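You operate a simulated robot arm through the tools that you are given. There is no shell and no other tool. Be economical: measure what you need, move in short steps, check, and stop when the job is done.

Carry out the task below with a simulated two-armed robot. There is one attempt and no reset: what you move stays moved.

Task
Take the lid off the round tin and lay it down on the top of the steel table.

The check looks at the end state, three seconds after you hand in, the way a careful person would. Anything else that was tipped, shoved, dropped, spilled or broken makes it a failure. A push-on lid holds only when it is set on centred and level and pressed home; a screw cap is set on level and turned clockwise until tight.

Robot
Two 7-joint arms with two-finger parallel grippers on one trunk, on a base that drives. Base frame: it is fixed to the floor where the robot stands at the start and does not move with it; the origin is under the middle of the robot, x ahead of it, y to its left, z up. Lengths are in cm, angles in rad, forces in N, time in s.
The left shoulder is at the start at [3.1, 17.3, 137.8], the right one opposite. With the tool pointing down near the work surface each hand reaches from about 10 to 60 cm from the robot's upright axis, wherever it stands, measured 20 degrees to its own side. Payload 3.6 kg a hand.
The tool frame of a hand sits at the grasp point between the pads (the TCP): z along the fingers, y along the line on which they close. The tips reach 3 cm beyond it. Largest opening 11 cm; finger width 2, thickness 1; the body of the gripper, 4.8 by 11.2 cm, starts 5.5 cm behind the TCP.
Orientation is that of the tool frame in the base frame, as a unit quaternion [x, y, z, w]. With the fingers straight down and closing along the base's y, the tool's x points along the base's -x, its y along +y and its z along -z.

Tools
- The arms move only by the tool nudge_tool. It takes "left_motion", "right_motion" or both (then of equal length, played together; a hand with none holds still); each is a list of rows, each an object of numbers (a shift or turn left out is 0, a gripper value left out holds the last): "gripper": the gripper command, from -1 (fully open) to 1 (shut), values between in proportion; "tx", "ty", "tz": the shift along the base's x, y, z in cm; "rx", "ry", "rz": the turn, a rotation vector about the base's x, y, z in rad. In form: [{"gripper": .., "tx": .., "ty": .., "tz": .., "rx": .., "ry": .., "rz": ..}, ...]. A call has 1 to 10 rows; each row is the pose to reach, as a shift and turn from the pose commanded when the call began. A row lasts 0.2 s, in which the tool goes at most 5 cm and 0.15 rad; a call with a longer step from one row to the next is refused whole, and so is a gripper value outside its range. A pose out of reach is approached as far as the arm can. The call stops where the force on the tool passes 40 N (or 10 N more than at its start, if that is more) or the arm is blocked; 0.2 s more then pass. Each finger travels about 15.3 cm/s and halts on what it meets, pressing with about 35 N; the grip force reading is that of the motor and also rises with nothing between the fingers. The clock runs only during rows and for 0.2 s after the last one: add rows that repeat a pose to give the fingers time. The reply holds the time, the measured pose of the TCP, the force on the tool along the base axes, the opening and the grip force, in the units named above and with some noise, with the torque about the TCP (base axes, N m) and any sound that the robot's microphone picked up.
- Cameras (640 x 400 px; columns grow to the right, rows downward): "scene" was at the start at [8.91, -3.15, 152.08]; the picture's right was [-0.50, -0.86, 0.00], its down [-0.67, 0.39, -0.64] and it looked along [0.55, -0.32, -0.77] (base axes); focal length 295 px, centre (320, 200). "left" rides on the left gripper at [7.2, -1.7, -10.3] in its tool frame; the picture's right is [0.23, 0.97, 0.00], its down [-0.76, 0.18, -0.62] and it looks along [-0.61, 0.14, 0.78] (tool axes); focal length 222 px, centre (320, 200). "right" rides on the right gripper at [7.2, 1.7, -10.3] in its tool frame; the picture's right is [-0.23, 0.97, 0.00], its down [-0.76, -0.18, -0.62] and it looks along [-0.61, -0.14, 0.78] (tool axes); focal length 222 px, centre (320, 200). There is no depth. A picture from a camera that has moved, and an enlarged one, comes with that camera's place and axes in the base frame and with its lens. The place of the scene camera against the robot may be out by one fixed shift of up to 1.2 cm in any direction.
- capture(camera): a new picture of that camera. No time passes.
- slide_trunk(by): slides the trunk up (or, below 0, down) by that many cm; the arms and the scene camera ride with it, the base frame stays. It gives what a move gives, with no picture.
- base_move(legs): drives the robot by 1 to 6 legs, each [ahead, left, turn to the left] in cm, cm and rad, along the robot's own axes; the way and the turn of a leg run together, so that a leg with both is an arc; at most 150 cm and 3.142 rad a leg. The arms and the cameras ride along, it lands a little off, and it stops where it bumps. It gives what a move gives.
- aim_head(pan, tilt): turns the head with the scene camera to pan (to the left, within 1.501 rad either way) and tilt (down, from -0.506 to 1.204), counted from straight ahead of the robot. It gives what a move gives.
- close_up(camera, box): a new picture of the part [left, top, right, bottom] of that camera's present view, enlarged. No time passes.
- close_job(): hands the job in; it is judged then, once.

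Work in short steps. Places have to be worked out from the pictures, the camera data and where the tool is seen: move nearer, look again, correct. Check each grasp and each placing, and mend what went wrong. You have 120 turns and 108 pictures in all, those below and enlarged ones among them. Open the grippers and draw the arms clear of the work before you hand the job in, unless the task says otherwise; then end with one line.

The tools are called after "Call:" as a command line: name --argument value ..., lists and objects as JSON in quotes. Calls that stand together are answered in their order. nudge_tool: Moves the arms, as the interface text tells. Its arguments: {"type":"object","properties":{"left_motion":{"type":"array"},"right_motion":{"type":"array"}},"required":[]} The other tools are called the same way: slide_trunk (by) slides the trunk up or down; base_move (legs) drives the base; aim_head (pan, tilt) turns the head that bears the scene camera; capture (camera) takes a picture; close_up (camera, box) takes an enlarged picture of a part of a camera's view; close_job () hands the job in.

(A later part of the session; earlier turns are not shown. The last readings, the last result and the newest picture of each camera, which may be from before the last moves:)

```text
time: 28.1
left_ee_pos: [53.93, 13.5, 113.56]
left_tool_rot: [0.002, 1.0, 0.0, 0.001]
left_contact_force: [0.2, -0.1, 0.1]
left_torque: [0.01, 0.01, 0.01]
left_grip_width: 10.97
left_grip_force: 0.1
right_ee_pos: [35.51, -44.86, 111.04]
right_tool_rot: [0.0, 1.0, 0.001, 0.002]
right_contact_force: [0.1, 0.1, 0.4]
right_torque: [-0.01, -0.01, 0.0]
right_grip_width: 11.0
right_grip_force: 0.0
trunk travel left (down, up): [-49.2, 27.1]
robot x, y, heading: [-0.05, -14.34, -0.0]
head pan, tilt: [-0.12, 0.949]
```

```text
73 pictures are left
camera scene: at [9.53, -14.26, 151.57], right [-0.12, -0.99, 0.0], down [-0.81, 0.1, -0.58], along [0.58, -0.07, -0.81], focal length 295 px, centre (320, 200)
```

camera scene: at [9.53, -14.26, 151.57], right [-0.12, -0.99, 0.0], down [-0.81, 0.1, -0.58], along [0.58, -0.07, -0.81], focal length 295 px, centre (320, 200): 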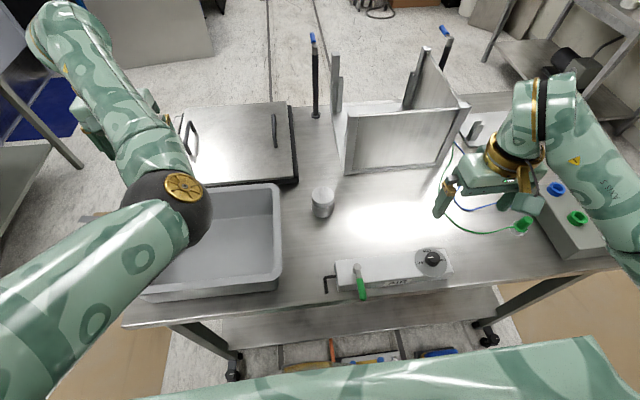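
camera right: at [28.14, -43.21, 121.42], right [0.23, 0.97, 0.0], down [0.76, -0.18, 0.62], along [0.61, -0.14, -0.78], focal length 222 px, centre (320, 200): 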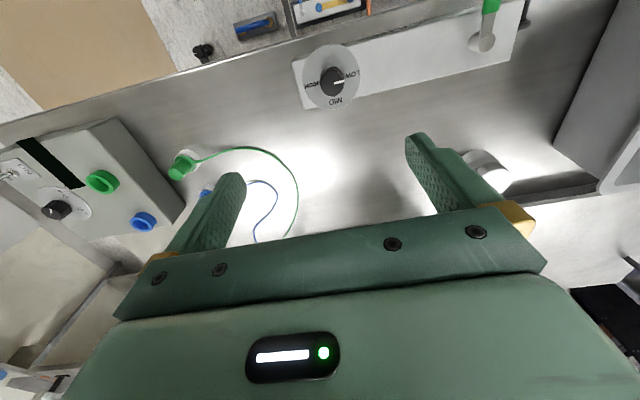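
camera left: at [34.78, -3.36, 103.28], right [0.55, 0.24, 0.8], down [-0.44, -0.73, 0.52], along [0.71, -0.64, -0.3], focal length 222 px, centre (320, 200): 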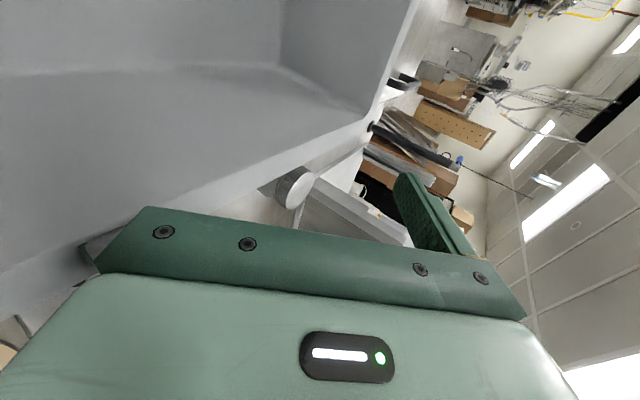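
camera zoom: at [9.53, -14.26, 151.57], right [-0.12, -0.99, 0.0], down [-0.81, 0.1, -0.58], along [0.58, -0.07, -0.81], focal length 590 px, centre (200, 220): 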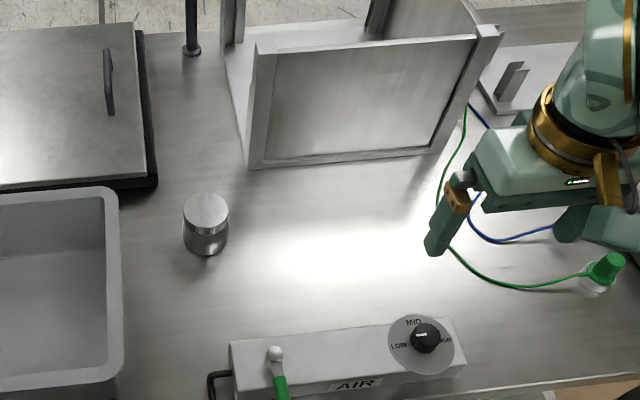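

The tray moved about 1.1 cm to the left (+y); the tin is where it was. I'll put the tray back with the left hand from inside its right wall: first close the gripper and move over the tray.

Call:
nudge_tool --left_motion '[{"gripper": 1, "tx": -2, "ty": -2}, {"tx": -4, "ty": -4}, {"tx": -6, "ty": -6}, {"tx": -8, "ty": -8}, {"tx": -10, "ty": -10}, {"tx": -11, "ty": -12, "tz": -3}, {"tx": -11, "ty": -13, "tz": -7}, {"tx": -11, "ty": -13, "tz": -11}, {"tx": -11, "ty": -13, "tz": -14}, {"tx": -11, "ty": -13, "tz": -16.5}]'

Call:
capture --camera "left"

Call:
capture --camera "scene"

```text
time: 29.6
left_ee_pos: [51.64, 3.12, 116.37]
left_tool_rot: [-0.011, 0.993, 0.008, 0.118]
left_contact_force: [0.1, 1.7, 0.4]
left_torque: [-0.01, -0.02, -0.02]
left_grip_width: 0.01
left_grip_force: 35.0
left hand out of reach, approached as far as the arm can: row 2, 3, 4, 5, 6, 7
right_ee_pos: [35.37, -44.98, 111.15]
right_tool_rot: [0.0, 1.0, 0.0, 0.002]
right_contact_force: [-1.1, 0.3, 0.3]
right_torque: [0.06, 0.0, -0.04]
right_grip_width: 11.0
right_grip_force: 0.2
trunk travel left (down, up): [-49.2, 27.1]
robot x, y, heading: [-0.23, -14.19, 0.002]
head pan, tilt: [-0.12, 0.949]
stopped in row 7 (left hand): the arm was blocked; the commanded pose is now the measured one
```

```text
72 pictures are left
camera left: at [42.19, 0.97, 124.66], right [-0.24, 0.97, -0.04], down [0.59, 0.18, 0.79], along [0.77, 0.17, -0.62], focal length 222 px, centre (320, 200)
```

left: 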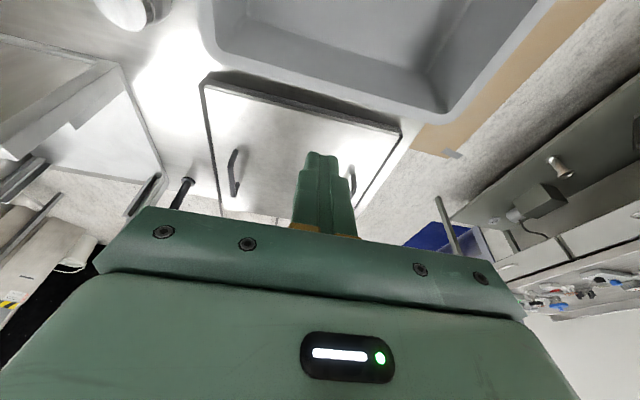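

```text
71 pictures are left
camera scene: at [9.51, -14.32, 151.56], right [-0.12, -0.99, 0.0], down [-0.81, 0.1, -0.58], along [0.58, -0.07, -0.81], focal length 295 px, centre (320, 200)
```

scene: 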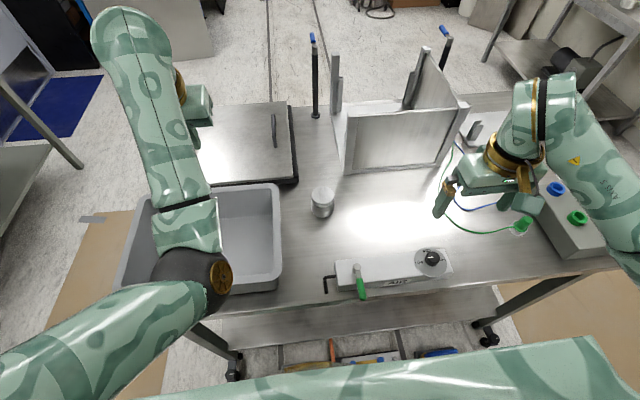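

The left elbow is bending downward again, which limits reach. I sweep the hand out to the left and up in free space to let the elbow swing outward.

Call:
nudge_tool --left_motion '[{"ry": 0.05, "tz": 2, "ty": 3}, {"ry": 0.1, "tz": 4, "ty": 7}, {"ry": 0.15, "tz": 6, "ty": 11}, {"ry": 0.2, "tz": 8, "ty": 15}, {"ry": 0.235, "tz": 9, "ty": 19}, {"ry": 0.235, "tz": 10, "ty": 23, "tx": -1}, {"ry": 0.235, "tz": 10, "ty": 27, "tx": -2}, {"ry": 0.235, "tz": 10, "ty": 31, "tx": -4}, {"ry": 0.235, "tz": 10, "ty": 34, "tx": -7}, {"ry": 0.235, "tz": 10, "ty": 36, "tx": -11}]'

Call:
capture --camera "scene"

```text
time: 31.8
left_ee_pos: [40.53, 38.86, 126.25]
left_tool_rot: [-0.007, 1.0, 0.006, -0.001]
left_contact_force: [0.0, 0.4, 0.7]
left_torque: [0.0, 0.01, -0.02]
left_grip_width: 0.0
left_grip_force: 34.8
left hand out of reach, approached as far as the arm can: row 1, 2, 3
right_ee_pos: [35.38, -44.83, 111.06]
right_tool_rot: [0.0, 1.0, 0.0, 0.001]
right_contact_force: [0.7, 0.4, 0.4]
right_torque: [-0.03, -0.01, 0.04]
right_grip_width: 11.0
right_grip_force: 0.0
trunk travel left (down, up): [-49.2, 27.1]
robot x, y, heading: [0.04, -14.02, -0.001]
head pan, tilt: [-0.12, 0.949]
```

```text
70 pictures are left
camera scene: at [9.48, -14.17, 151.56], right [-0.12, -0.99, 0.0], down [-0.81, 0.1, -0.58], along [0.58, -0.07, -0.81], focal length 295 px, centre (320, 200)
```

scene: 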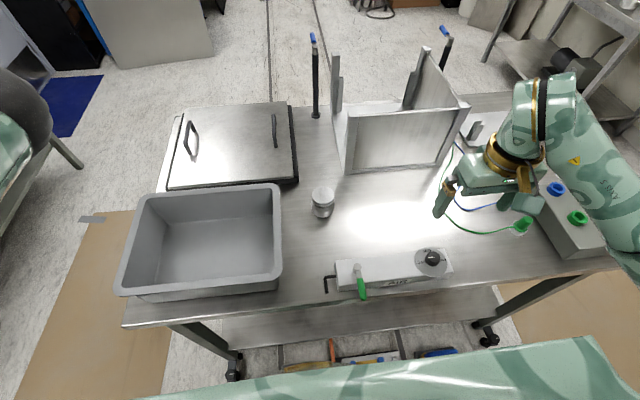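

Arm is out left; the tray is fully visible. I bring the hand in again at the height of the start pose.

Call:
nudge_tool --left_motion '[{"tx": -1, "ty": -4}, {"tx": -2, "ty": -8}, {"tx": -3, "ty": -12}, {"tx": -4, "ty": -16}, {"tx": -5, "ty": -20, "tz": -2}, {"tx": -5, "ty": -24, "tz": -4}, {"tx": -5, "ty": -27, "tz": -5}, {"tx": -5, "ty": -27, "tz": -5}]'

Call:
capture --camera "scene"

```text
time: 33.5
left_ee_pos: [40.75, 23.55, 119.28]
left_tool_rot: [-0.009, 1.0, 0.006, 0.001]
left_contact_force: [0.0, -0.8, -0.8]
left_torque: [-0.03, -0.02, -0.01]
left_grip_width: 0.0
left_grip_force: 35.0
left hand out of reach, approached as far as the arm can: row 4, 5, 6, 7, 8
right_ee_pos: [35.43, -44.81, 111.13]
right_tool_rot: [-0.001, 1.0, 0.002, 0.002]
right_contact_force: [-0.2, 0.2, -0.1]
right_torque: [0.02, -0.01, 0.0]
right_grip_width: 11.01
right_grip_force: 0.0
trunk travel left (down, up): [-49.2, 27.1]
robot x, y, heading: [0.19, -13.79, -0.003]
head pan, tilt: [-0.12, 0.949]
```

```text
69 pictures are left
camera scene: at [9.52, -14.26, 151.56], right [-0.12, -0.99, 0.0], down [-0.81, 0.1, -0.58], along [0.58, -0.07, -0.81], focal length 295 px, centre (320, 200)
```

scene: 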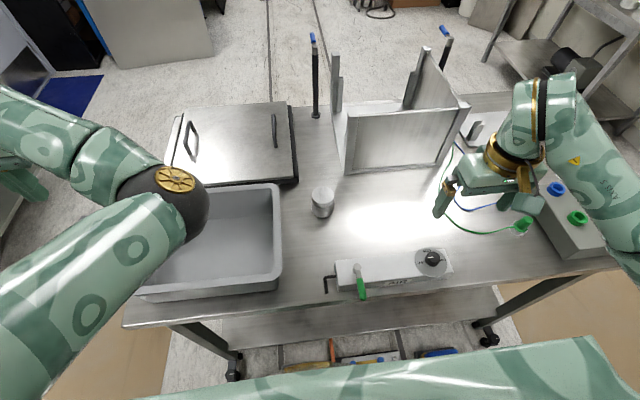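

The elbow now sits on the inside. I try to force it out by yawing the tool clockwise while moving forward at height.

Call:
nudge_tool --left_motion '[{"tx": 2, "tz": 1, "rz": -0.14}, {"tx": 4, "tz": 2, "rz": -0.28}, {"tx": 6, "tz": 3, "rz": -0.42, "ty": -1}, {"tx": 8, "tz": 4, "rz": -0.56, "ty": -3}, {"tx": 10, "tz": 5, "rz": -0.7, "ty": -5}, {"tx": 11, "tz": 6, "rz": -0.84, "ty": -7}, {"tx": 12, "tz": 6, "rz": -0.98, "ty": -9}, {"tx": 12, "tz": 6, "rz": -1.12, "ty": -11}, {"tx": 12, "tz": 6, "rz": -1.26, "ty": -13}, {"tx": 12, "tz": 6, "rz": -1.4, "ty": -15}]'

Call:
capture --camera "scene"

```text
time: 35.8
left_ee_pos: [56.14, 9.92, 124.69]
left_tool_rot: [0.639, 0.77, 0.005, 0.003]
left_contact_force: [0.6, -0.6, -0.7]
left_torque: [0.01, -0.02, -0.02]
left_grip_width: 0.0
left_grip_force: 35.4
left hand out of reach, approached as far as the arm can: row 6, 7, 8, 9, 10
right_ee_pos: [35.5, -44.92, 111.19]
right_tool_rot: [-0.002, 1.0, 0.001, 0.001]
right_contact_force: [0.5, 0.5, 0.5]
right_torque: [0.0, -0.03, -0.02]
right_grip_width: 10.99
right_grip_force: 0.1
trunk travel left (down, up): [-49.2, 27.1]
robot x, y, heading: [0.04, -14.06, 0.004]
head pan, tilt: [-0.12, 0.949]
```

```text
68 pictures are left
camera scene: at [9.59, -14.3, 151.55], right [-0.12, -0.99, 0.0], down [-0.81, 0.1, -0.58], along [0.58, -0.07, -0.81], focal length 295 px, centre (320, 200)
```

scene: 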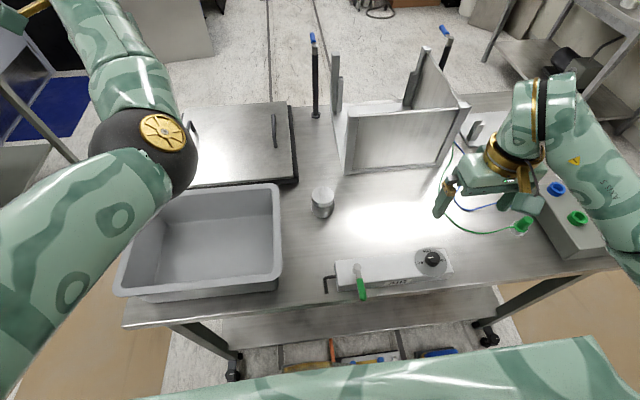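

That direction didn't help; the earlier flip was caused by negative roll, so I turn the yaw strongly positive instead.

Call:
nudge_tool --left_motion '[{"rz": 0.14}, {"rz": 0.28}, {"rz": 0.42}, {"rz": 0.56}, {"rz": 0.7}, {"rz": 0.84}, {"rz": 0.98}, {"rz": 1.12}, {"rz": 1.26}, {"rz": 1.4}]'

Call:
nudge_tool --left_motion '[{"rz": 0.14}, {"rz": 0.28}, {"rz": 0.42}, {"rz": 0.56}, {"rz": 0.7}, {"rz": 0.84}, {"rz": 0.98}, {"rz": 1.12}, {"rz": 1.26}, {"rz": 1.4}]'

Call:
capture --camera "scene"

```text
time: 38.0
left_ee_pos: [56.16, 10.0, 124.6]
left_tool_rot: [-0.01, 1.0, 0.007, 0.0]
left_contact_force: [-0.7, 0.2, 0.8]
left_torque: [0.01, -0.01, 0.04]
left_grip_width: 0.01
left_grip_force: 35.0
right_ee_pos: [35.42, -44.8, 111.02]
right_tool_rot: [-0.001, 1.0, 0.0, 0.0]
right_contact_force: [-0.4, -0.4, 1.0]
right_torque: [-0.02, -0.03, 0.0]
right_grip_width: 11.0
right_grip_force: 0.1
trunk travel left (down, up): [-49.2, 27.1]
robot x, y, heading: [-0.25, -14.29, 0.001]
head pan, tilt: [-0.12, 0.949]
```

```text
time: 40.1
left_ee_pos: [56.1, 9.91, 124.64]
left_tool_rot: [-0.652, 0.759, 0.005, -0.004]
left_contact_force: [0.0, 0.1, 0.5]
left_torque: [0.0, 0.0, -0.02]
left_grip_width: 0.01
left_grip_force: 35.2
right_ee_pos: [35.49, -44.79, 111.14]
right_tool_rot: [-0.001, 1.0, 0.0, 0.001]
right_contact_force: [-0.5, 0.0, -0.6]
right_torque: [-0.01, 0.0, -0.01]
right_grip_width: 11.0
right_grip_force: 0.1
trunk travel left (down, up): [-49.2, 27.1]
robot x, y, heading: [-0.13, -14.06, 0.002]
head pan, tilt: [-0.12, 0.949]
```

```text
67 pictures are left
camera scene: at [9.57, -14.26, 151.56], right [-0.12, -0.99, 0.0], down [-0.81, 0.1, -0.58], along [0.58, -0.07, -0.81], focal length 295 px, centre (320, 200)
```

scene: 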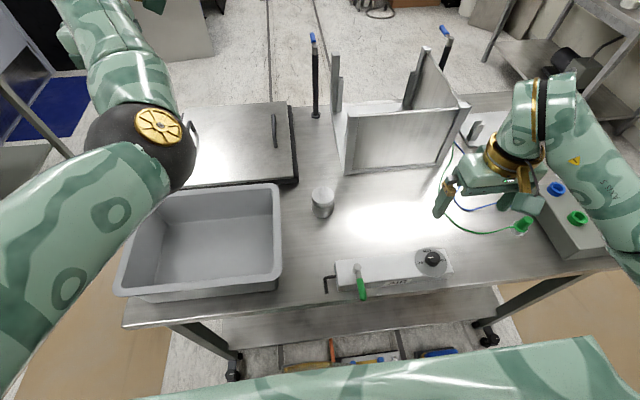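

Yaw range is ample. The limit seems to be retracting, not crossing; I move the hand forward-right at height to see where the elbow goes.

Call:
nudge_tool --left_motion '[{"rz": -0.14, "ty": -2}, {"rz": -0.28, "ty": -4}, {"rz": -0.42, "ty": -7}, {"rz": -0.56, "ty": -10}, {"rz": -0.7, "ty": -13}, {"rz": -0.84, "ty": -16}, {"rz": -0.98, "ty": -19}, {"rz": -1.12, "ty": -22}, {"rz": -1.26, "ty": -25}, {"rz": -1.4, "ty": -28}]'

Call:
capture --camera "scene"

```text
time: 42.4
left_ee_pos: [55.6, -18.29, 124.64]
left_tool_rot: [-0.008, 1.0, 0.008, -0.003]
left_contact_force: [0.4, 0.2, 0.3]
left_torque: [-0.01, 0.0, 0.03]
left_grip_width: 0.0
left_grip_force: 35.6
left hand out of reach, approached as far as the arm can: row 1, 2, 3, 4, 5, 6, 7, 8, 10
right_ee_pos: [35.26, -44.9, 111.19]
right_tool_rot: [0.0, 1.0, 0.001, 0.001]
right_contact_force: [0.6, -0.7, 0.1]
right_torque: [0.01, -0.03, 0.02]
right_grip_width: 11.0
right_grip_force: 0.1
trunk travel left (down, up): [-49.2, 27.1]
robot x, y, heading: [0.31, -14.24, -0.0]
head pan, tilt: [-0.12, 0.949]
```

```text
66 pictures are left
camera scene: at [9.49, -14.41, 151.56], right [-0.12, -0.99, 0.0], down [-0.81, 0.1, -0.58], along [0.58, -0.07, -0.81], focal length 295 px, centre (320, 200)
```

scene: 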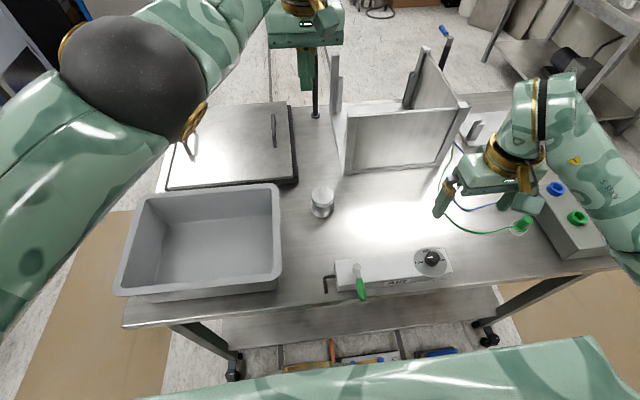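

The elbow has swung outward and high again. Now I retract towards above the tray to push it back into place.

Call:
nudge_tool --left_motion '[{"tx": -2, "ty": 1}, {"tx": -4, "ty": 3}, {"tx": -6, "ty": 5, "tz": -1}, {"tx": -8, "ty": 8, "tz": -3}, {"tx": -10, "ty": 11, "tz": -6}, {"tx": -12, "ty": 14, "tz": -9}, {"tx": -12.5, "ty": 16, "tz": -12}, {"tx": -12.5, "ty": 17, "tz": -15}, {"tx": -12.5, "ty": 17, "tz": -17}]'

Call:
capture --camera "scene"

```text
time: 44.4
left_ee_pos: [43.21, -1.08, 107.46]
left_tool_rot: [-0.008, 1.0, 0.006, 0.0]
left_contact_force: [0.4, 0.1, 0.2]
left_torque: [-0.02, -0.02, 0.03]
left_grip_width: 0.0
left_grip_force: 35.0
right_ee_pos: [35.44, -44.83, 111.21]
right_tool_rot: [-0.001, 1.0, 0.001, 0.001]
right_contact_force: [-0.5, -0.6, 0.9]
right_torque: [0.02, -0.01, 0.0]
right_grip_width: 10.99
right_grip_force: 0.1
trunk travel left (down, up): [-49.2, 27.1]
robot x, y, heading: [0.31, -14.18, 0.004]
head pan, tilt: [-0.12, 0.949]
```

```text
65 pictures are left
camera scene: at [9.58, -14.26, 151.56], right [-0.12, -0.99, 0.0], down [-0.81, 0.1, -0.58], along [0.58, -0.07, -0.81], focal length 295 px, centre (320, 200)
```

scene: 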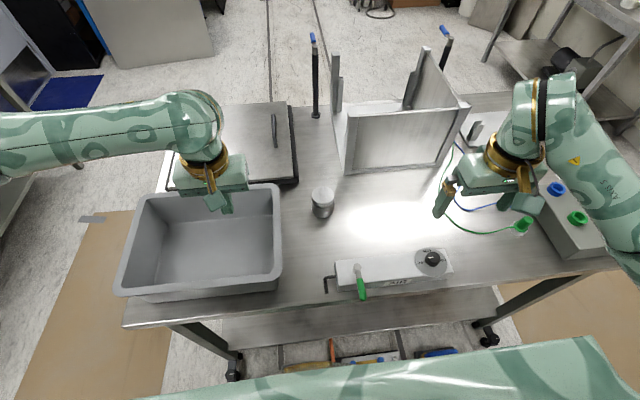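

Good posture. I lower the closed fingers into the tray and move toward its right wall.

Call:
nudge_tool --left_motion '[{"tz": -4}, {"tz": -8}, {"tz": -11}, {"tz": -11, "ty": -1.5}, {"tz": -11, "ty": -3}, {"tz": -11, "ty": -4.5}, {"tz": -11, "ty": -4.5}]'

Call:
close_up --camera "scene" --box '[180, 130, 340, 300]'

```text
time: 46.0
left_ee_pos: [43.24, -5.62, 96.44]
left_tool_rot: [-0.009, 1.0, 0.005, -0.001]
left_contact_force: [0.4, -0.6, 0.6]
left_torque: [0.01, 0.02, -0.02]
left_grip_width: 0.0
left_grip_force: 34.9
right_ee_pos: [35.5, -45.03, 111.02]
right_tool_rot: [-0.001, 1.0, 0.0, 0.001]
right_contact_force: [-0.2, 0.7, -0.5]
right_torque: [-0.01, -0.03, -0.03]
right_grip_width: 11.01
right_grip_force: 0.1
trunk travel left (down, up): [-49.2, 27.1]
robot x, y, heading: [0.11, -14.08, 0.001]
head pan, tilt: [-0.12, 0.949]
```

```text
2.35 times, centred on (260, 215) of scene
camera zoom: at [9.56, -14.22, 151.56], right [-0.12, -0.99, 0.0], down [-0.81, 0.1, -0.58], along [0.58, -0.07, -0.81], focal length 694 px, centre (461, 165)
```

zoom: 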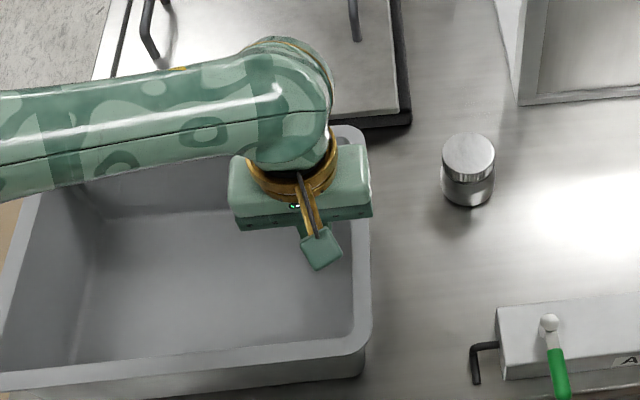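

No contact yet. I move on slowly in −y and watch the force.

Call:
nudge_tool --left_motion '[{"ty": -0.4}, {"ty": -0.8}, {"ty": -1.2}, {"ty": -1.4}, {"ty": -1.6}]'

Call:
close_up --camera "scene" --box '[220, 90, 540, 290]'

```text
time: 47.1
left_ee_pos: [43.2, -7.23, 96.55]
left_tool_rot: [-0.008, 1.0, 0.008, 0.0]
left_contact_force: [-0.1, 0.0, -0.1]
left_torque: [0.02, 0.03, 0.0]
left_grip_width: 0.0
left_grip_force: 34.8
right_ee_pos: [35.5, -44.88, 111.03]
right_tool_rot: [-0.001, 1.0, 0.001, 0.001]
right_contact_force: [0.4, 0.8, -0.5]
right_torque: [-0.01, -0.03, 0.01]
right_grip_width: 11.01
right_grip_force: 0.2
trunk travel left (down, up): [-49.2, 27.1]
robot x, y, heading: [0.4, -14.16, 0.001]
head pan, tilt: [-0.12, 0.949]
```

```text
2.00 times, centred on (380, 190) of scene
camera zoom: at [9.56, -14.27, 151.56], right [-0.12, -0.99, 0.0], down [-0.81, 0.1, -0.58], along [0.58, -0.07, -0.81], focal length 590 px, centre (200, 220)
```

zoom: 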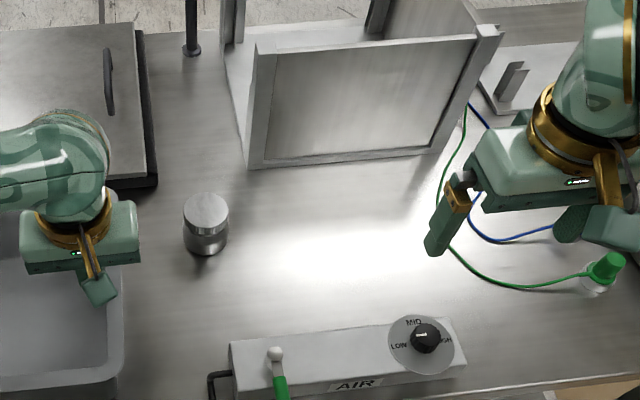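

Still no contact. I continue in small steps.

Call:
nudge_tool --left_motion '[{"ty": -0.3}, {"ty": -0.6}, {"ty": -0.9}, {"ty": -1.2}, {"ty": -1.2}]'

Call:
close_up --camera "scene" --box '[220, 90, 540, 290]'

```text
time: 48.4
left_ee_pos: [43.13, -8.49, 96.47]
left_tool_rot: [-0.009, 1.0, 0.006, -0.001]
left_contact_force: [-0.6, 2.3, 1.1]
left_torque: [-0.02, 0.01, -0.06]
left_grip_width: 0.0
left_grip_force: 35.0
right_ee_pos: [35.51, -44.8, 111.02]
right_tool_rot: [-0.001, 1.0, 0.0, 0.001]
right_contact_force: [0.0, 0.0, 0.1]
right_torque: [-0.01, 0.0, 0.03]
right_grip_width: 11.02
right_grip_force: 0.0
trunk travel left (down, up): [-49.2, 27.1]
robot x, y, heading: [0.09, -14.31, -0.003]
head pan, tilt: [-0.12, 0.949]
```

```text
2.00 times, centred on (380, 190) of scene
camera zoom: at [9.56, -14.22, 151.56], right [-0.12, -0.99, 0.0], down [-0.81, 0.1, -0.58], along [0.58, -0.07, -0.81], focal length 590 px, centre (200, 220)
```

zoom: 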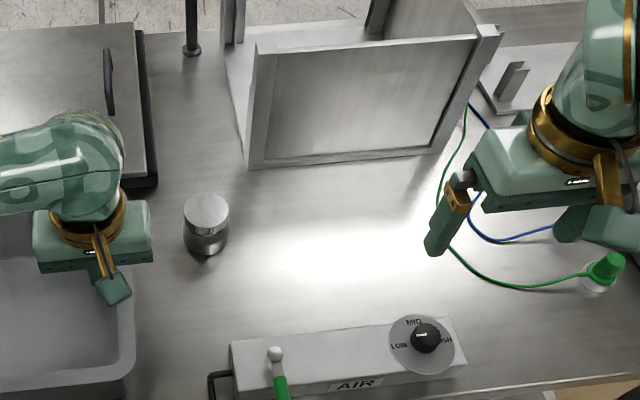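

The tray's edge is back to about its original pixel position. I back off, lift out, move clear and verify.

Call:
nudge_tool --left_motion '[{"ty": 1}, {"ty": 3}, {"ty": 5, "tz": 2}, {"ty": 6, "tz": 6}, {"ty": 6, "tz": 10}, {"ty": 8, "tz": 14}, {"ty": 11, "tz": 17}, {"ty": 14, "tz": 18}]'

Call:
close_up --camera "scene" --box '[220, 90, 540, 290]'

Call:
capture --camera "scene"

```text
time: 50.1
left_ee_pos: [43.06, 5.55, 114.58]
left_tool_rot: [-0.009, 1.0, 0.006, -0.001]
left_contact_force: [0.0, 0.5, -0.2]
left_torque: [0.0, 0.01, 0.0]
left_grip_width: 0.0
left_grip_force: 34.5
right_ee_pos: [35.45, -44.81, 111.08]
right_tool_rot: [-0.001, 1.0, 0.0, 0.001]
right_contact_force: [-0.2, 0.5, -1.0]
right_torque: [-0.01, 0.03, -0.01]
right_grip_width: 11.0
right_grip_force: 0.0
trunk travel left (down, up): [-49.2, 27.1]
robot x, y, heading: [0.09, -14.42, -0.004]
head pan, tilt: [-0.12, 0.949]
```

```text
2.00 times, centred on (380, 190) of scene
camera zoom: at [9.52, -14.14, 151.56], right [-0.12, -0.99, 0.0], down [-0.81, 0.1, -0.58], along [0.58, -0.07, -0.81], focal length 590 px, centre (200, 220)
```

zoom: 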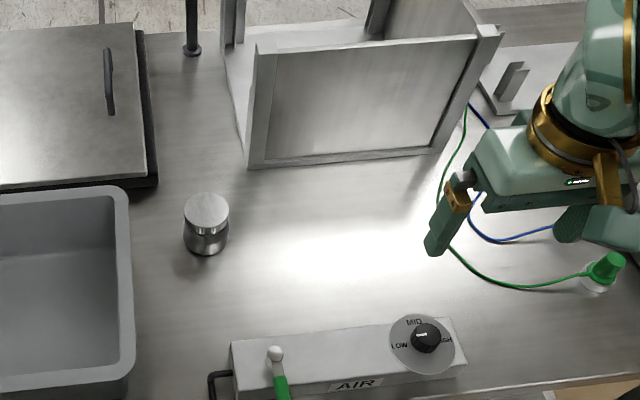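

```text
60 pictures are left
camera scene: at [9.52, -14.14, 151.56], right [-0.12, -0.99, 0.0], down [-0.81, 0.1, -0.58], along [0.58, -0.07, -0.81], focal length 295 px, centre (320, 200)
```

scene: 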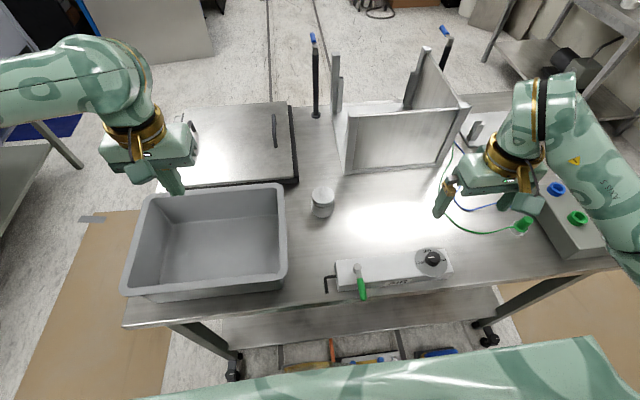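

The tray is back in its original place. Before a two-hand hold, I test the lid with the left hand from above (it also has a large yaw range). I open and move over the tin, with yaw −1.2 to allow a long counter-clockwise turn.

Call:
nudge_tool --left_motion '[{"tx": 1, "ty": -2, "gripper": -1, "rz": -0.12}, {"tx": 2, "ty": -5, "rz": -0.24}, {"tx": 3, "ty": -8, "rz": -0.36}, {"tx": 4, "ty": -11, "rz": -0.48}, {"tx": 5, "ty": -14, "rz": -0.6}, {"tx": 6, "ty": -17, "rz": -0.72}, {"tx": 7, "ty": -20, "rz": -0.84}, {"tx": 8, "ty": -23, "rz": -0.96}, {"tx": 9.5, "ty": -25, "rz": -1.08}, {"tx": 10.6, "ty": -26.7, "rz": -1.2}]'

Call:
capture --camera "left"

Call:
capture --camera "scene"

```text
time: 52.4
left_ee_pos: [53.81, -21.25, 114.65]
left_tool_rot: [0.559, 0.829, 0.005, 0.003]
left_contact_force: [0.9, 0.4, 0.3]
left_torque: [0.0, -0.03, 0.0]
left_grip_width: 11.0
left_grip_force: 0.0
right_ee_pos: [35.44, -45.09, 111.06]
right_tool_rot: [0.0, 1.0, 0.001, 0.002]
right_contact_force: [-0.7, 0.3, -0.9]
right_torque: [0.03, 0.0, 0.0]
right_grip_width: 11.0
right_grip_force: 0.0
trunk travel left (down, up): [-49.2, 27.1]
robot x, y, heading: [0.28, -14.13, -0.002]
head pan, tilt: [-0.12, 0.949]
```

```text
59 pictures are left
camera left: at [49.42, -15.33, 124.85], right [0.82, 0.58, 0.01], down [0.44, -0.64, 0.62], along [0.37, -0.5, -0.78], focal length 222 px, centre (320, 200)
```

left: 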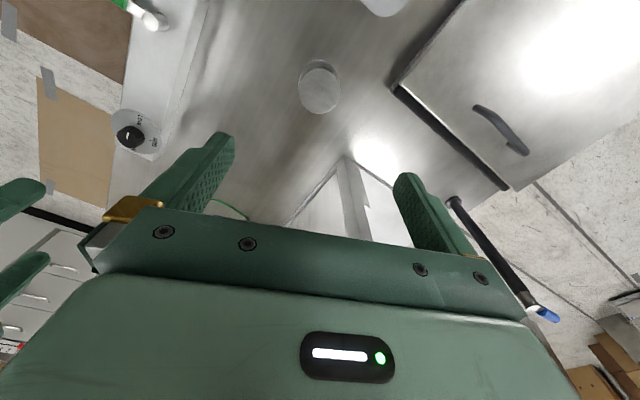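

```text
58 pictures are left
camera scene: at [9.53, -14.43, 151.56], right [-0.12, -0.99, 0.0], down [-0.81, 0.1, -0.58], along [0.58, -0.07, -0.81], focal length 295 px, centre (320, 200)
```

scene: 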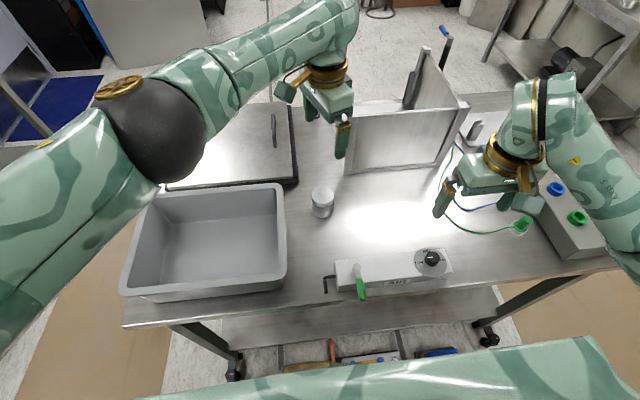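

The left camera puts the lid at (53.85,-20.9), right under the TCP. I descend to just above the lid, narrowing the fingers to about 8.5 cm.

Call:
nudge_tool --left_motion '[{"tz": -4, "ty": 0.25, "gripper": -0.55}, {"tz": -8, "ty": 0.25}, {"tz": -12, "ty": 0.25}, {"tz": -15, "ty": 0.25}, {"tz": -17, "ty": 0.25}, {"tz": -17, "ty": 0.25}]'

Call:
capture --camera "left"

Call:
close_up --camera "scene" --box '[240, 100, 400, 250]'

```text
time: 53.8
left_ee_pos: [52.07, -19.92, 99.55]
left_tool_rot: [0.558, 0.83, 0.006, 0.004]
left_contact_force: [0.7, 1.0, 0.4]
left_torque: [0.01, 0.0, 0.0]
left_grip_width: 8.52
left_grip_force: 0.1
left hand out of reach, approached as far as the arm can: row 3, 4, 5, 6
right_ee_pos: [35.32, -45.03, 110.98]
right_tool_rot: [0.0, 1.0, 0.001, 0.001]
right_contact_force: [0.3, -0.5, 0.3]
right_torque: [0.01, -0.04, 0.01]
right_grip_width: 11.0
right_grip_force: 0.1
trunk travel left (down, up): [-49.2, 27.1]
robot x, y, heading: [0.18, -13.92, 0.001]
head pan, tilt: [-0.12, 0.949]
```

```text
57 pictures are left
camera left: at [47.56, -13.91, 109.77], right [0.82, 0.58, 0.01], down [0.44, -0.64, 0.63], along [0.37, -0.5, -0.78], focal length 222 px, centre (320, 200)
```

left: 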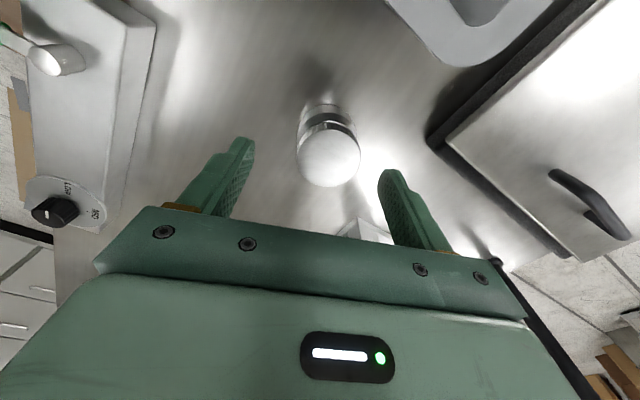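

```text
2.67 times, centred on (320, 175) of scene
camera zoom: at [9.54, -14.37, 151.56], right [-0.12, -0.99, 0.0], down [-0.81, 0.1, -0.58], along [0.58, -0.07, -0.81], focal length 787 px, centre (320, 267)
```

zoom: 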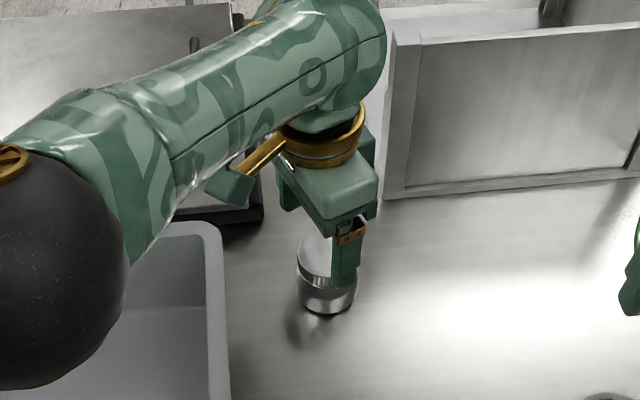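

The left arm is out of reach that low; lowering the trunk will fix it. I raise the left hand 10 cm and shift the right hand forward off the AIR knob first.

Call:
nudge_tool --left_motion '[{"tz": 3, "tx": 0.5, "ty": -0.3}, {"tz": 6, "tx": 1, "ty": -0.6}, {"tz": 9, "tx": 1.5, "ty": -1.0}, {"tz": 11, "tx": 1.7, "ty": -1.0}, {"tz": 12, "tx": 1.7, "ty": -1.0}]' --right_motion '[{"tx": 2.5, "ty": -0.5}, {"tx": 5, "ty": -1}, {"tx": 7.5, "ty": -1, "tz": 2}, {"tx": 10, "ty": -1, "tz": 5}, {"tx": 12, "ty": -1, "tz": 8}]'

Call:
slide_trunk --by -13

Call:
capture --camera "left"

Call:
capture --camera "scene"

```text
time: 55.0
left_ee_pos: [53.91, -20.81, 111.51]
left_tool_rot: [0.558, 0.83, 0.005, 0.003]
left_contact_force: [-0.6, 0.1, -0.8]
left_torque: [0.03, 0.01, 0.01]
left_grip_width: 8.54
left_grip_force: 0.0
right_ee_pos: [48.71, -46.21, 117.49]
right_tool_rot: [-0.001, 1.0, 0.0, 0.001]
right_contact_force: [0.4, -0.5, 0.2]
right_torque: [0.01, 0.02, -0.02]
right_grip_width: 10.97
right_grip_force: 0.1
right hand out of reach, approached as far as the arm can: row 4, 5
trunk travel left (down, up): [-49.2, 27.1]
robot x, y, heading: [-0.02, -14.06, 0.002]
head pan, tilt: [-0.12, 0.949]
```

```text
time: 56.5
left_ee_pos: [53.85, -20.88, 98.49]
left_tool_rot: [0.558, 0.83, 0.007, 0.003]
left_contact_force: [-1.2, -1.0, 0.3]
left_torque: [0.01, 0.01, 0.04]
left_grip_width: 8.52
left_grip_force: 0.0
right_ee_pos: [49.54, -46.18, 101.68]
right_tool_rot: [0.0, 1.0, 0.0, -0.027]
right_contact_force: [0.6, 0.8, 0.7]
right_torque: [0.02, -0.01, -0.02]
right_grip_width: 10.99
right_grip_force: 0.1
trunk travel left (down, up): [-36.2, 40.1]
robot x, y, heading: [0.12, -14.27, -0.0]
head pan, tilt: [-0.12, 0.949]
```

```text
55 pictures are left
camera left: at [49.35, -14.82, 108.87], right [0.82, 0.58, 0.01], down [0.44, -0.64, 0.62], along [0.37, -0.5, -0.78], focal length 222 px, centre (320, 200)
```

left: 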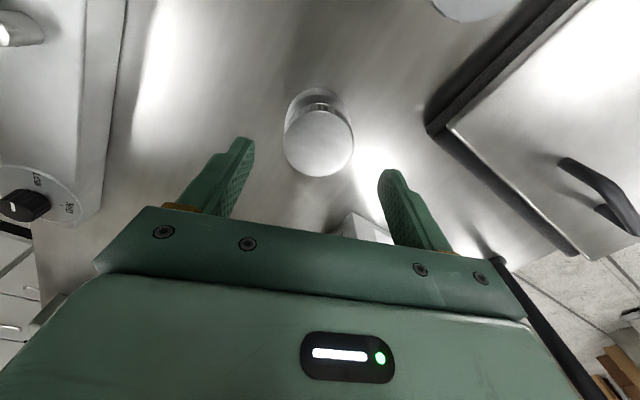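

```text
54 pictures are left
camera scene: at [12.64, -14.26, 138.47], right [-0.12, -0.99, 0.0], down [-0.81, 0.1, -0.58], along [0.58, -0.07, -0.81], focal length 295 px, centre (320, 200)
```

scene: 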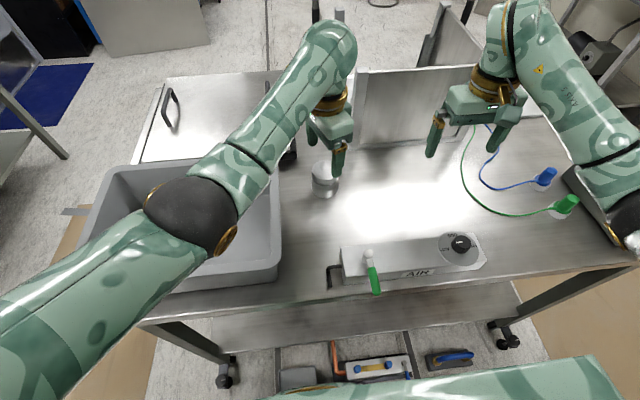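

The right forearm is close to the control box and the left elbow is rather low over the tray. I enlarge both areas.

Call:
close_up --camera "scene" --box '[480, 120, 640, 260]'

Call:
close_up --camera "scene" --box '[70, 130, 350, 305]'

```text
2.86 times, centred on (560, 190) of scene
camera zoom: at [12.64, -14.26, 138.47], right [-0.12, -0.99, 0.0], down [-0.81, 0.1, -0.58], along [0.58, -0.07, -0.81], focal length 843 px, centre (-366, 229)
```

zoom: 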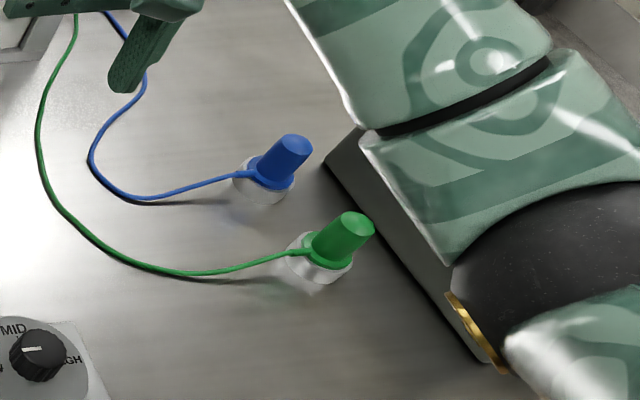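

```text
2.29 times, centred on (210, 218) of scene
camera zoom: at [12.64, -14.26, 138.47], right [-0.12, -0.99, 0.0], down [-0.81, 0.1, -0.58], along [0.58, -0.07, -0.81], focal length 675 px, centre (571, 160)
```

zoom: 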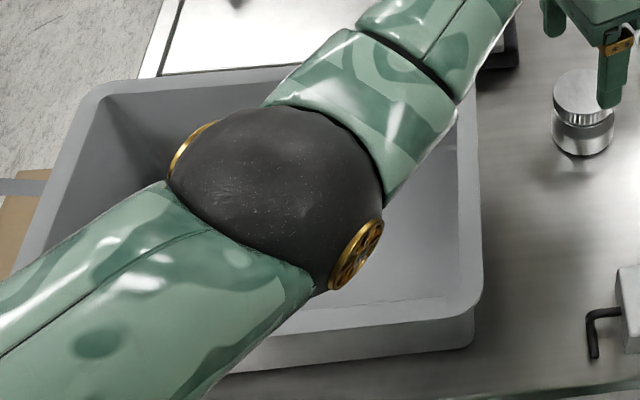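

Margins are thin, so I raise the trunk by 4 cm and pull the right hand back to keep its elbow off the control box.

Call:
slide_trunk --by 4

Call:
nudge_tool --right_motion '[{"tz": 2}, {"tz": 4, "ty": 1}, {"tz": 6, "ty": 2}, {"tz": 8, "ty": 3}, {"tz": 8, "ty": 4}, {"tz": 8, "ty": 4}]'

Call:
capture --camera "scene"

```text
time: 57.4
left_ee_pos: [53.79, -20.76, 102.49]
left_tool_rot: [0.558, 0.83, 0.004, 0.002]
left_contact_force: [0.5, -0.3, -1.0]
left_torque: [0.0, -0.03, 0.02]
left_grip_width: 8.51
left_grip_force: 0.1
right_ee_pos: [49.66, -46.18, 105.49]
right_tool_rot: [0.0, 1.0, 0.001, -0.028]
right_contact_force: [0.9, -0.6, -0.1]
right_torque: [-0.01, 0.04, -0.03]
right_grip_width: 11.01
right_grip_force: 0.1
trunk travel left (down, up): [-40.2, 36.1]
robot x, y, heading: [0.23, -14.38, -0.001]
head pan, tilt: [-0.12, 0.949]
```

```text
time: 58.8
left_ee_pos: [53.87, -20.65, 102.43]
left_tool_rot: [0.558, 0.83, 0.005, 0.003]
left_contact_force: [-1.2, 0.0, -0.2]
left_torque: [-0.01, -0.01, -0.01]
left_grip_width: 8.54
left_grip_force: 0.1
right_ee_pos: [53.39, -42.51, 109.28]
right_tool_rot: [0.0, 1.0, 0.0, -0.027]
right_contact_force: [0.6, -0.5, -0.8]
right_torque: [0.0, 0.01, 0.01]
right_grip_width: 11.0
right_grip_force: 0.0
right hand out of reach, approached as far as the arm can: row 1, 2, 3, 4, 5, 6
trunk travel left (down, up): [-40.2, 36.1]
robot x, y, heading: [0.21, -14.22, -0.005]
head pan, tilt: [-0.12, 0.949]
```

```text
51 pictures are left
camera scene: at [11.51, -14.27, 142.49], right [-0.12, -0.99, 0.0], down [-0.81, 0.1, -0.58], along [0.58, -0.07, -0.81], focal length 295 px, centre (320, 200)
```

scene: 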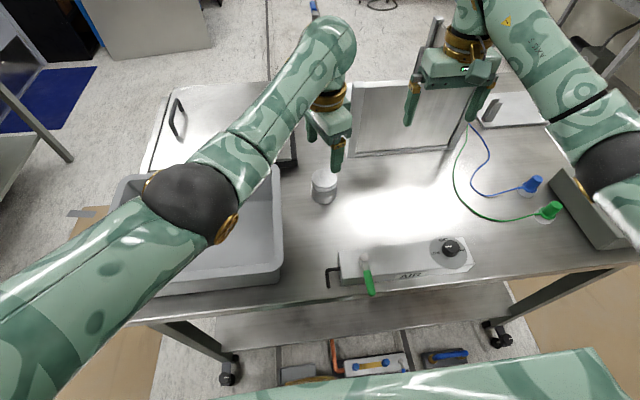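

Clear enough. I descend the left hand to about z 95.5 (tips at the lid's top edge) and check reach and centring.

Call:
nudge_tool --left_motion '[{"tz": -2, "ty": -0.1}, {"tz": -4, "ty": -0.1}, {"tz": -5.5, "ty": -0.1}, {"tz": -6.5, "ty": -0.1}, {"tz": -6.5, "ty": -0.1}]'

Call:
close_up --camera "left" --box '[180, 80, 460, 255]'

Call:
close_up --camera "scene" --box '[260, 100, 400, 220]'

```text
time: 60.0
left_ee_pos: [53.87, -20.86, 96.03]
left_tool_rot: [0.557, 0.83, 0.006, 0.003]
left_contact_force: [-0.3, -0.3, 0.6]
left_torque: [-0.04, 0.02, -0.01]
left_grip_width: 8.52
left_grip_force: 0.0
right_ee_pos: [53.46, -42.58, 109.25]
right_tool_rot: [0.0, 1.0, 0.0, -0.028]
right_contact_force: [-0.5, 0.8, -0.1]
right_torque: [-0.03, 0.0, -0.04]
right_grip_width: 10.99
right_grip_force: 0.0
trunk travel left (down, up): [-40.2, 36.1]
robot x, y, heading: [0.02, -14.05, 0.002]
head pan, tilt: [-0.12, 0.949]
```

```text
2.29 times, centred on (320, 168) of left
camera zoom: at [49.36, -14.93, 106.31], right [0.82, 0.58, 0.01], down [0.45, -0.64, 0.62], along [0.37, -0.5, -0.78], focal length 508 px, centre (320, 274)
```

zoom: 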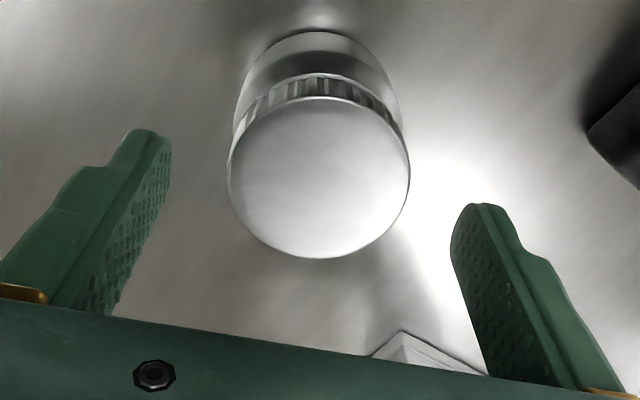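

```text
3.33 times, centred on (330, 160) of scene
camera zoom: at [11.49, -14.26, 142.49], right [-0.12, -0.99, 0.0], down [-0.81, 0.1, -0.58], along [0.58, -0.07, -0.81], focal length 984 px, centre (287, 333)
```

zoom: 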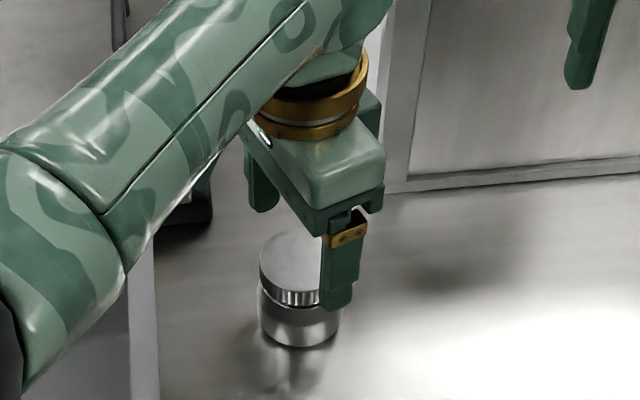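

Centred on the lid. I lower 2 cm so the pads cover the lid rim, then close on it.

Call:
nudge_tool --left_motion '[{"tz": -1}, {"tz": -2}, {"tz": -2, "gripper": -0.1}, {"tz": -2, "gripper": 0.2}, {"tz": -2, "gripper": 0.2}]'

Call:
close_up --camera "left" --box '[180, 80, 460, 255]'

Call:
close_up --camera "scene" --box '[260, 100, 400, 220]'

```text
time: 61.2
left_ee_pos: [53.7, -20.8, 93.95]
left_tool_rot: [0.558, 0.83, 0.004, 0.003]
left_contact_force: [0.4, -0.4, 0.3]
left_torque: [-0.06, 0.0, 0.01]
left_grip_width: 5.39
left_grip_force: 34.4
right_ee_pos: [53.44, -42.65, 109.3]
right_tool_rot: [-0.001, 1.0, 0.0, -0.027]
right_contact_force: [-0.4, -0.2, 0.3]
right_torque: [0.03, 0.02, -0.01]
right_grip_width: 10.99
right_grip_force: 0.1
trunk travel left (down, up): [-40.2, 36.1]
robot x, y, heading: [-0.33, -14.3, 0.002]
head pan, tilt: [-0.12, 0.949]
```

```text
2.29 times, centred on (320, 168) of left
camera zoom: at [49.35, -14.92, 104.3], right [0.82, 0.58, 0.01], down [0.45, -0.64, 0.62], along [0.37, -0.5, -0.78], focal length 508 px, centre (320, 274)
```

zoom: 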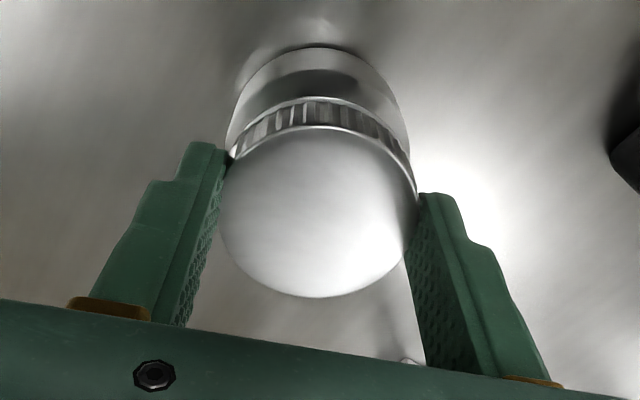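

```text
3.33 times, centred on (330, 160) of scene
camera zoom: at [11.49, -14.26, 142.49], right [-0.12, -0.99, 0.0], down [-0.81, 0.1, -0.58], along [0.58, -0.07, -0.81], focal length 984 px, centre (287, 333)
```

zoom: 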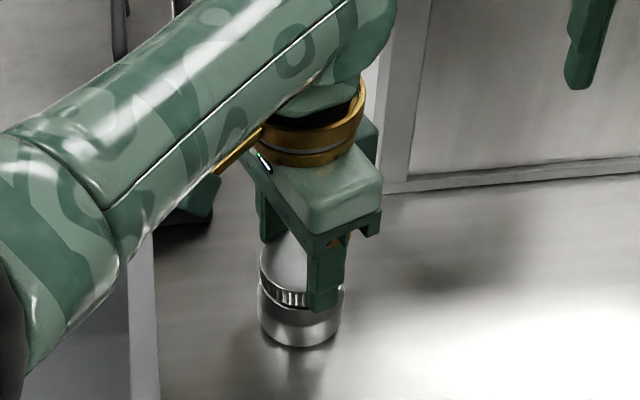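

The lid is held (5.4 cm, 34 N). I turn counter-clockwise 0.4 rad and read the torque.

Call:
nudge_tool --left_motion '[{"rz": 0.1, "gripper": 0.6}, {"rz": 0.2}, {"rz": 0.3}, {"rz": 0.4}]'

Call:
close_up --camera "left" --box '[180, 80, 460, 255]'

```text
time: 62.2
left_ee_pos: [53.82, -20.82, 94.02]
left_tool_rot: [0.381, 0.925, 0.006, 0.001]
left_contact_force: [-0.6, -0.5, 0.2]
left_torque: [-0.01, -0.01, 0.02]
left_grip_width: 5.41
left_grip_force: 35.0
right_ee_pos: [53.44, -42.43, 109.27]
right_tool_rot: [-0.001, 1.0, -0.001, -0.027]
right_contact_force: [0.7, -0.2, -0.5]
right_torque: [-0.03, 0.0, -0.02]
right_grip_width: 10.98
right_grip_force: 0.0
trunk travel left (down, up): [-40.2, 36.1]
robot x, y, heading: [0.21, -14.15, -0.0]
head pan, tilt: [-0.12, 0.949]
```

```text
2.29 times, centred on (320, 168) of left
camera zoom: at [47.36, -17.12, 104.29], right [0.52, 0.85, 0.01], down [0.66, -0.42, 0.62], along [0.54, -0.32, -0.78], focal length 508 px, centre (320, 274)
```

zoom: 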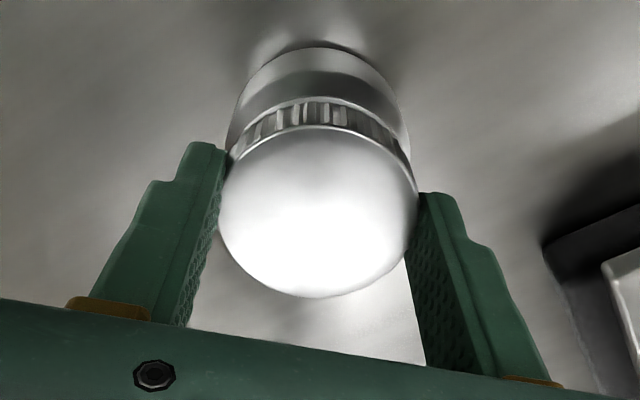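

Almost no torque. I turn on by another 1.4 rad to see whether the lid rises or the tin merely turns along.

Call:
nudge_tool --left_motion '[{"rz": 0.14}, {"rz": 0.28}, {"rz": 0.42}, {"rz": 0.56}, {"rz": 0.7}, {"rz": 0.84}, {"rz": 0.98}, {"rz": 1.12}, {"rz": 1.26}, {"rz": 1.4}]'

Call:
close_up --camera "left" --box '[180, 80, 460, 255]'

Call:
close_up --camera "scene" --box '[260, 100, 400, 220]'

```text
time: 64.4
left_ee_pos: [53.83, -20.86, 93.95]
left_tool_rot: [-0.305, 0.952, 0.006, -0.002]
left_contact_force: [0.2, -0.2, -1.0]
left_torque: [0.01, -0.01, 0.02]
left_grip_width: 5.41
left_grip_force: 34.7
right_ee_pos: [53.41, -42.5, 109.3]
right_tool_rot: [0.0, 1.0, 0.001, -0.027]
right_contact_force: [-0.5, -0.1, 0.5]
right_torque: [0.0, 0.01, 0.02]
right_grip_width: 11.03
right_grip_force: 0.1
trunk travel left (down, up): [-40.2, 36.1]
robot x, y, heading: [-0.02, -14.21, 0.003]
head pan, tilt: [-0.12, 0.949]
```

```text
2.29 times, centred on (320, 168) of left
camera zoom: at [48.86, -26.57, 104.34], right [-0.75, 0.66, 0.01], down [0.52, 0.58, 0.63], along [0.41, 0.47, -0.78], focal length 508 px, centre (320, 274)
```

zoom: 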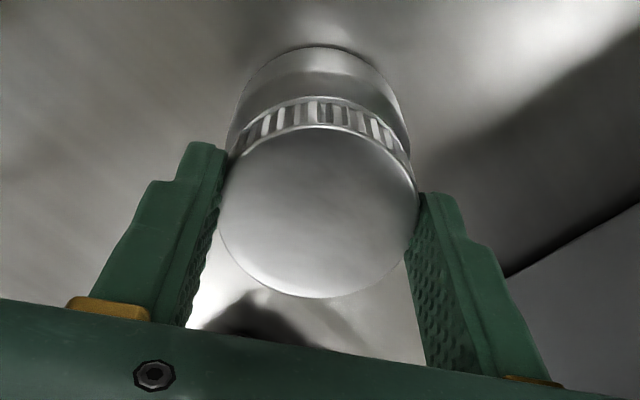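

```text
3.33 times, centred on (330, 160) of scene
camera zoom: at [11.5, -14.27, 142.49], right [-0.12, -0.99, 0.0], down [-0.81, 0.1, -0.58], along [0.58, -0.07, -0.81], focal length 984 px, centre (287, 333)
```

zoom: 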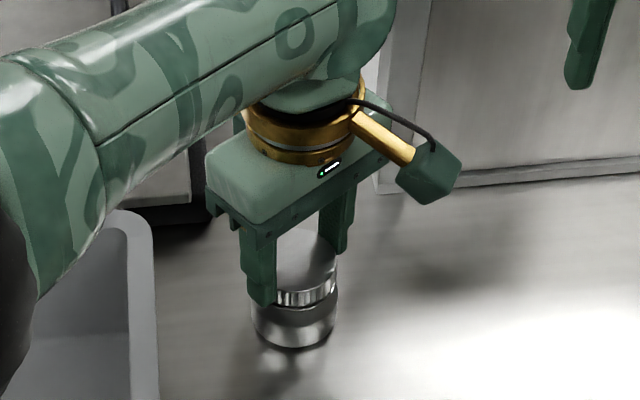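

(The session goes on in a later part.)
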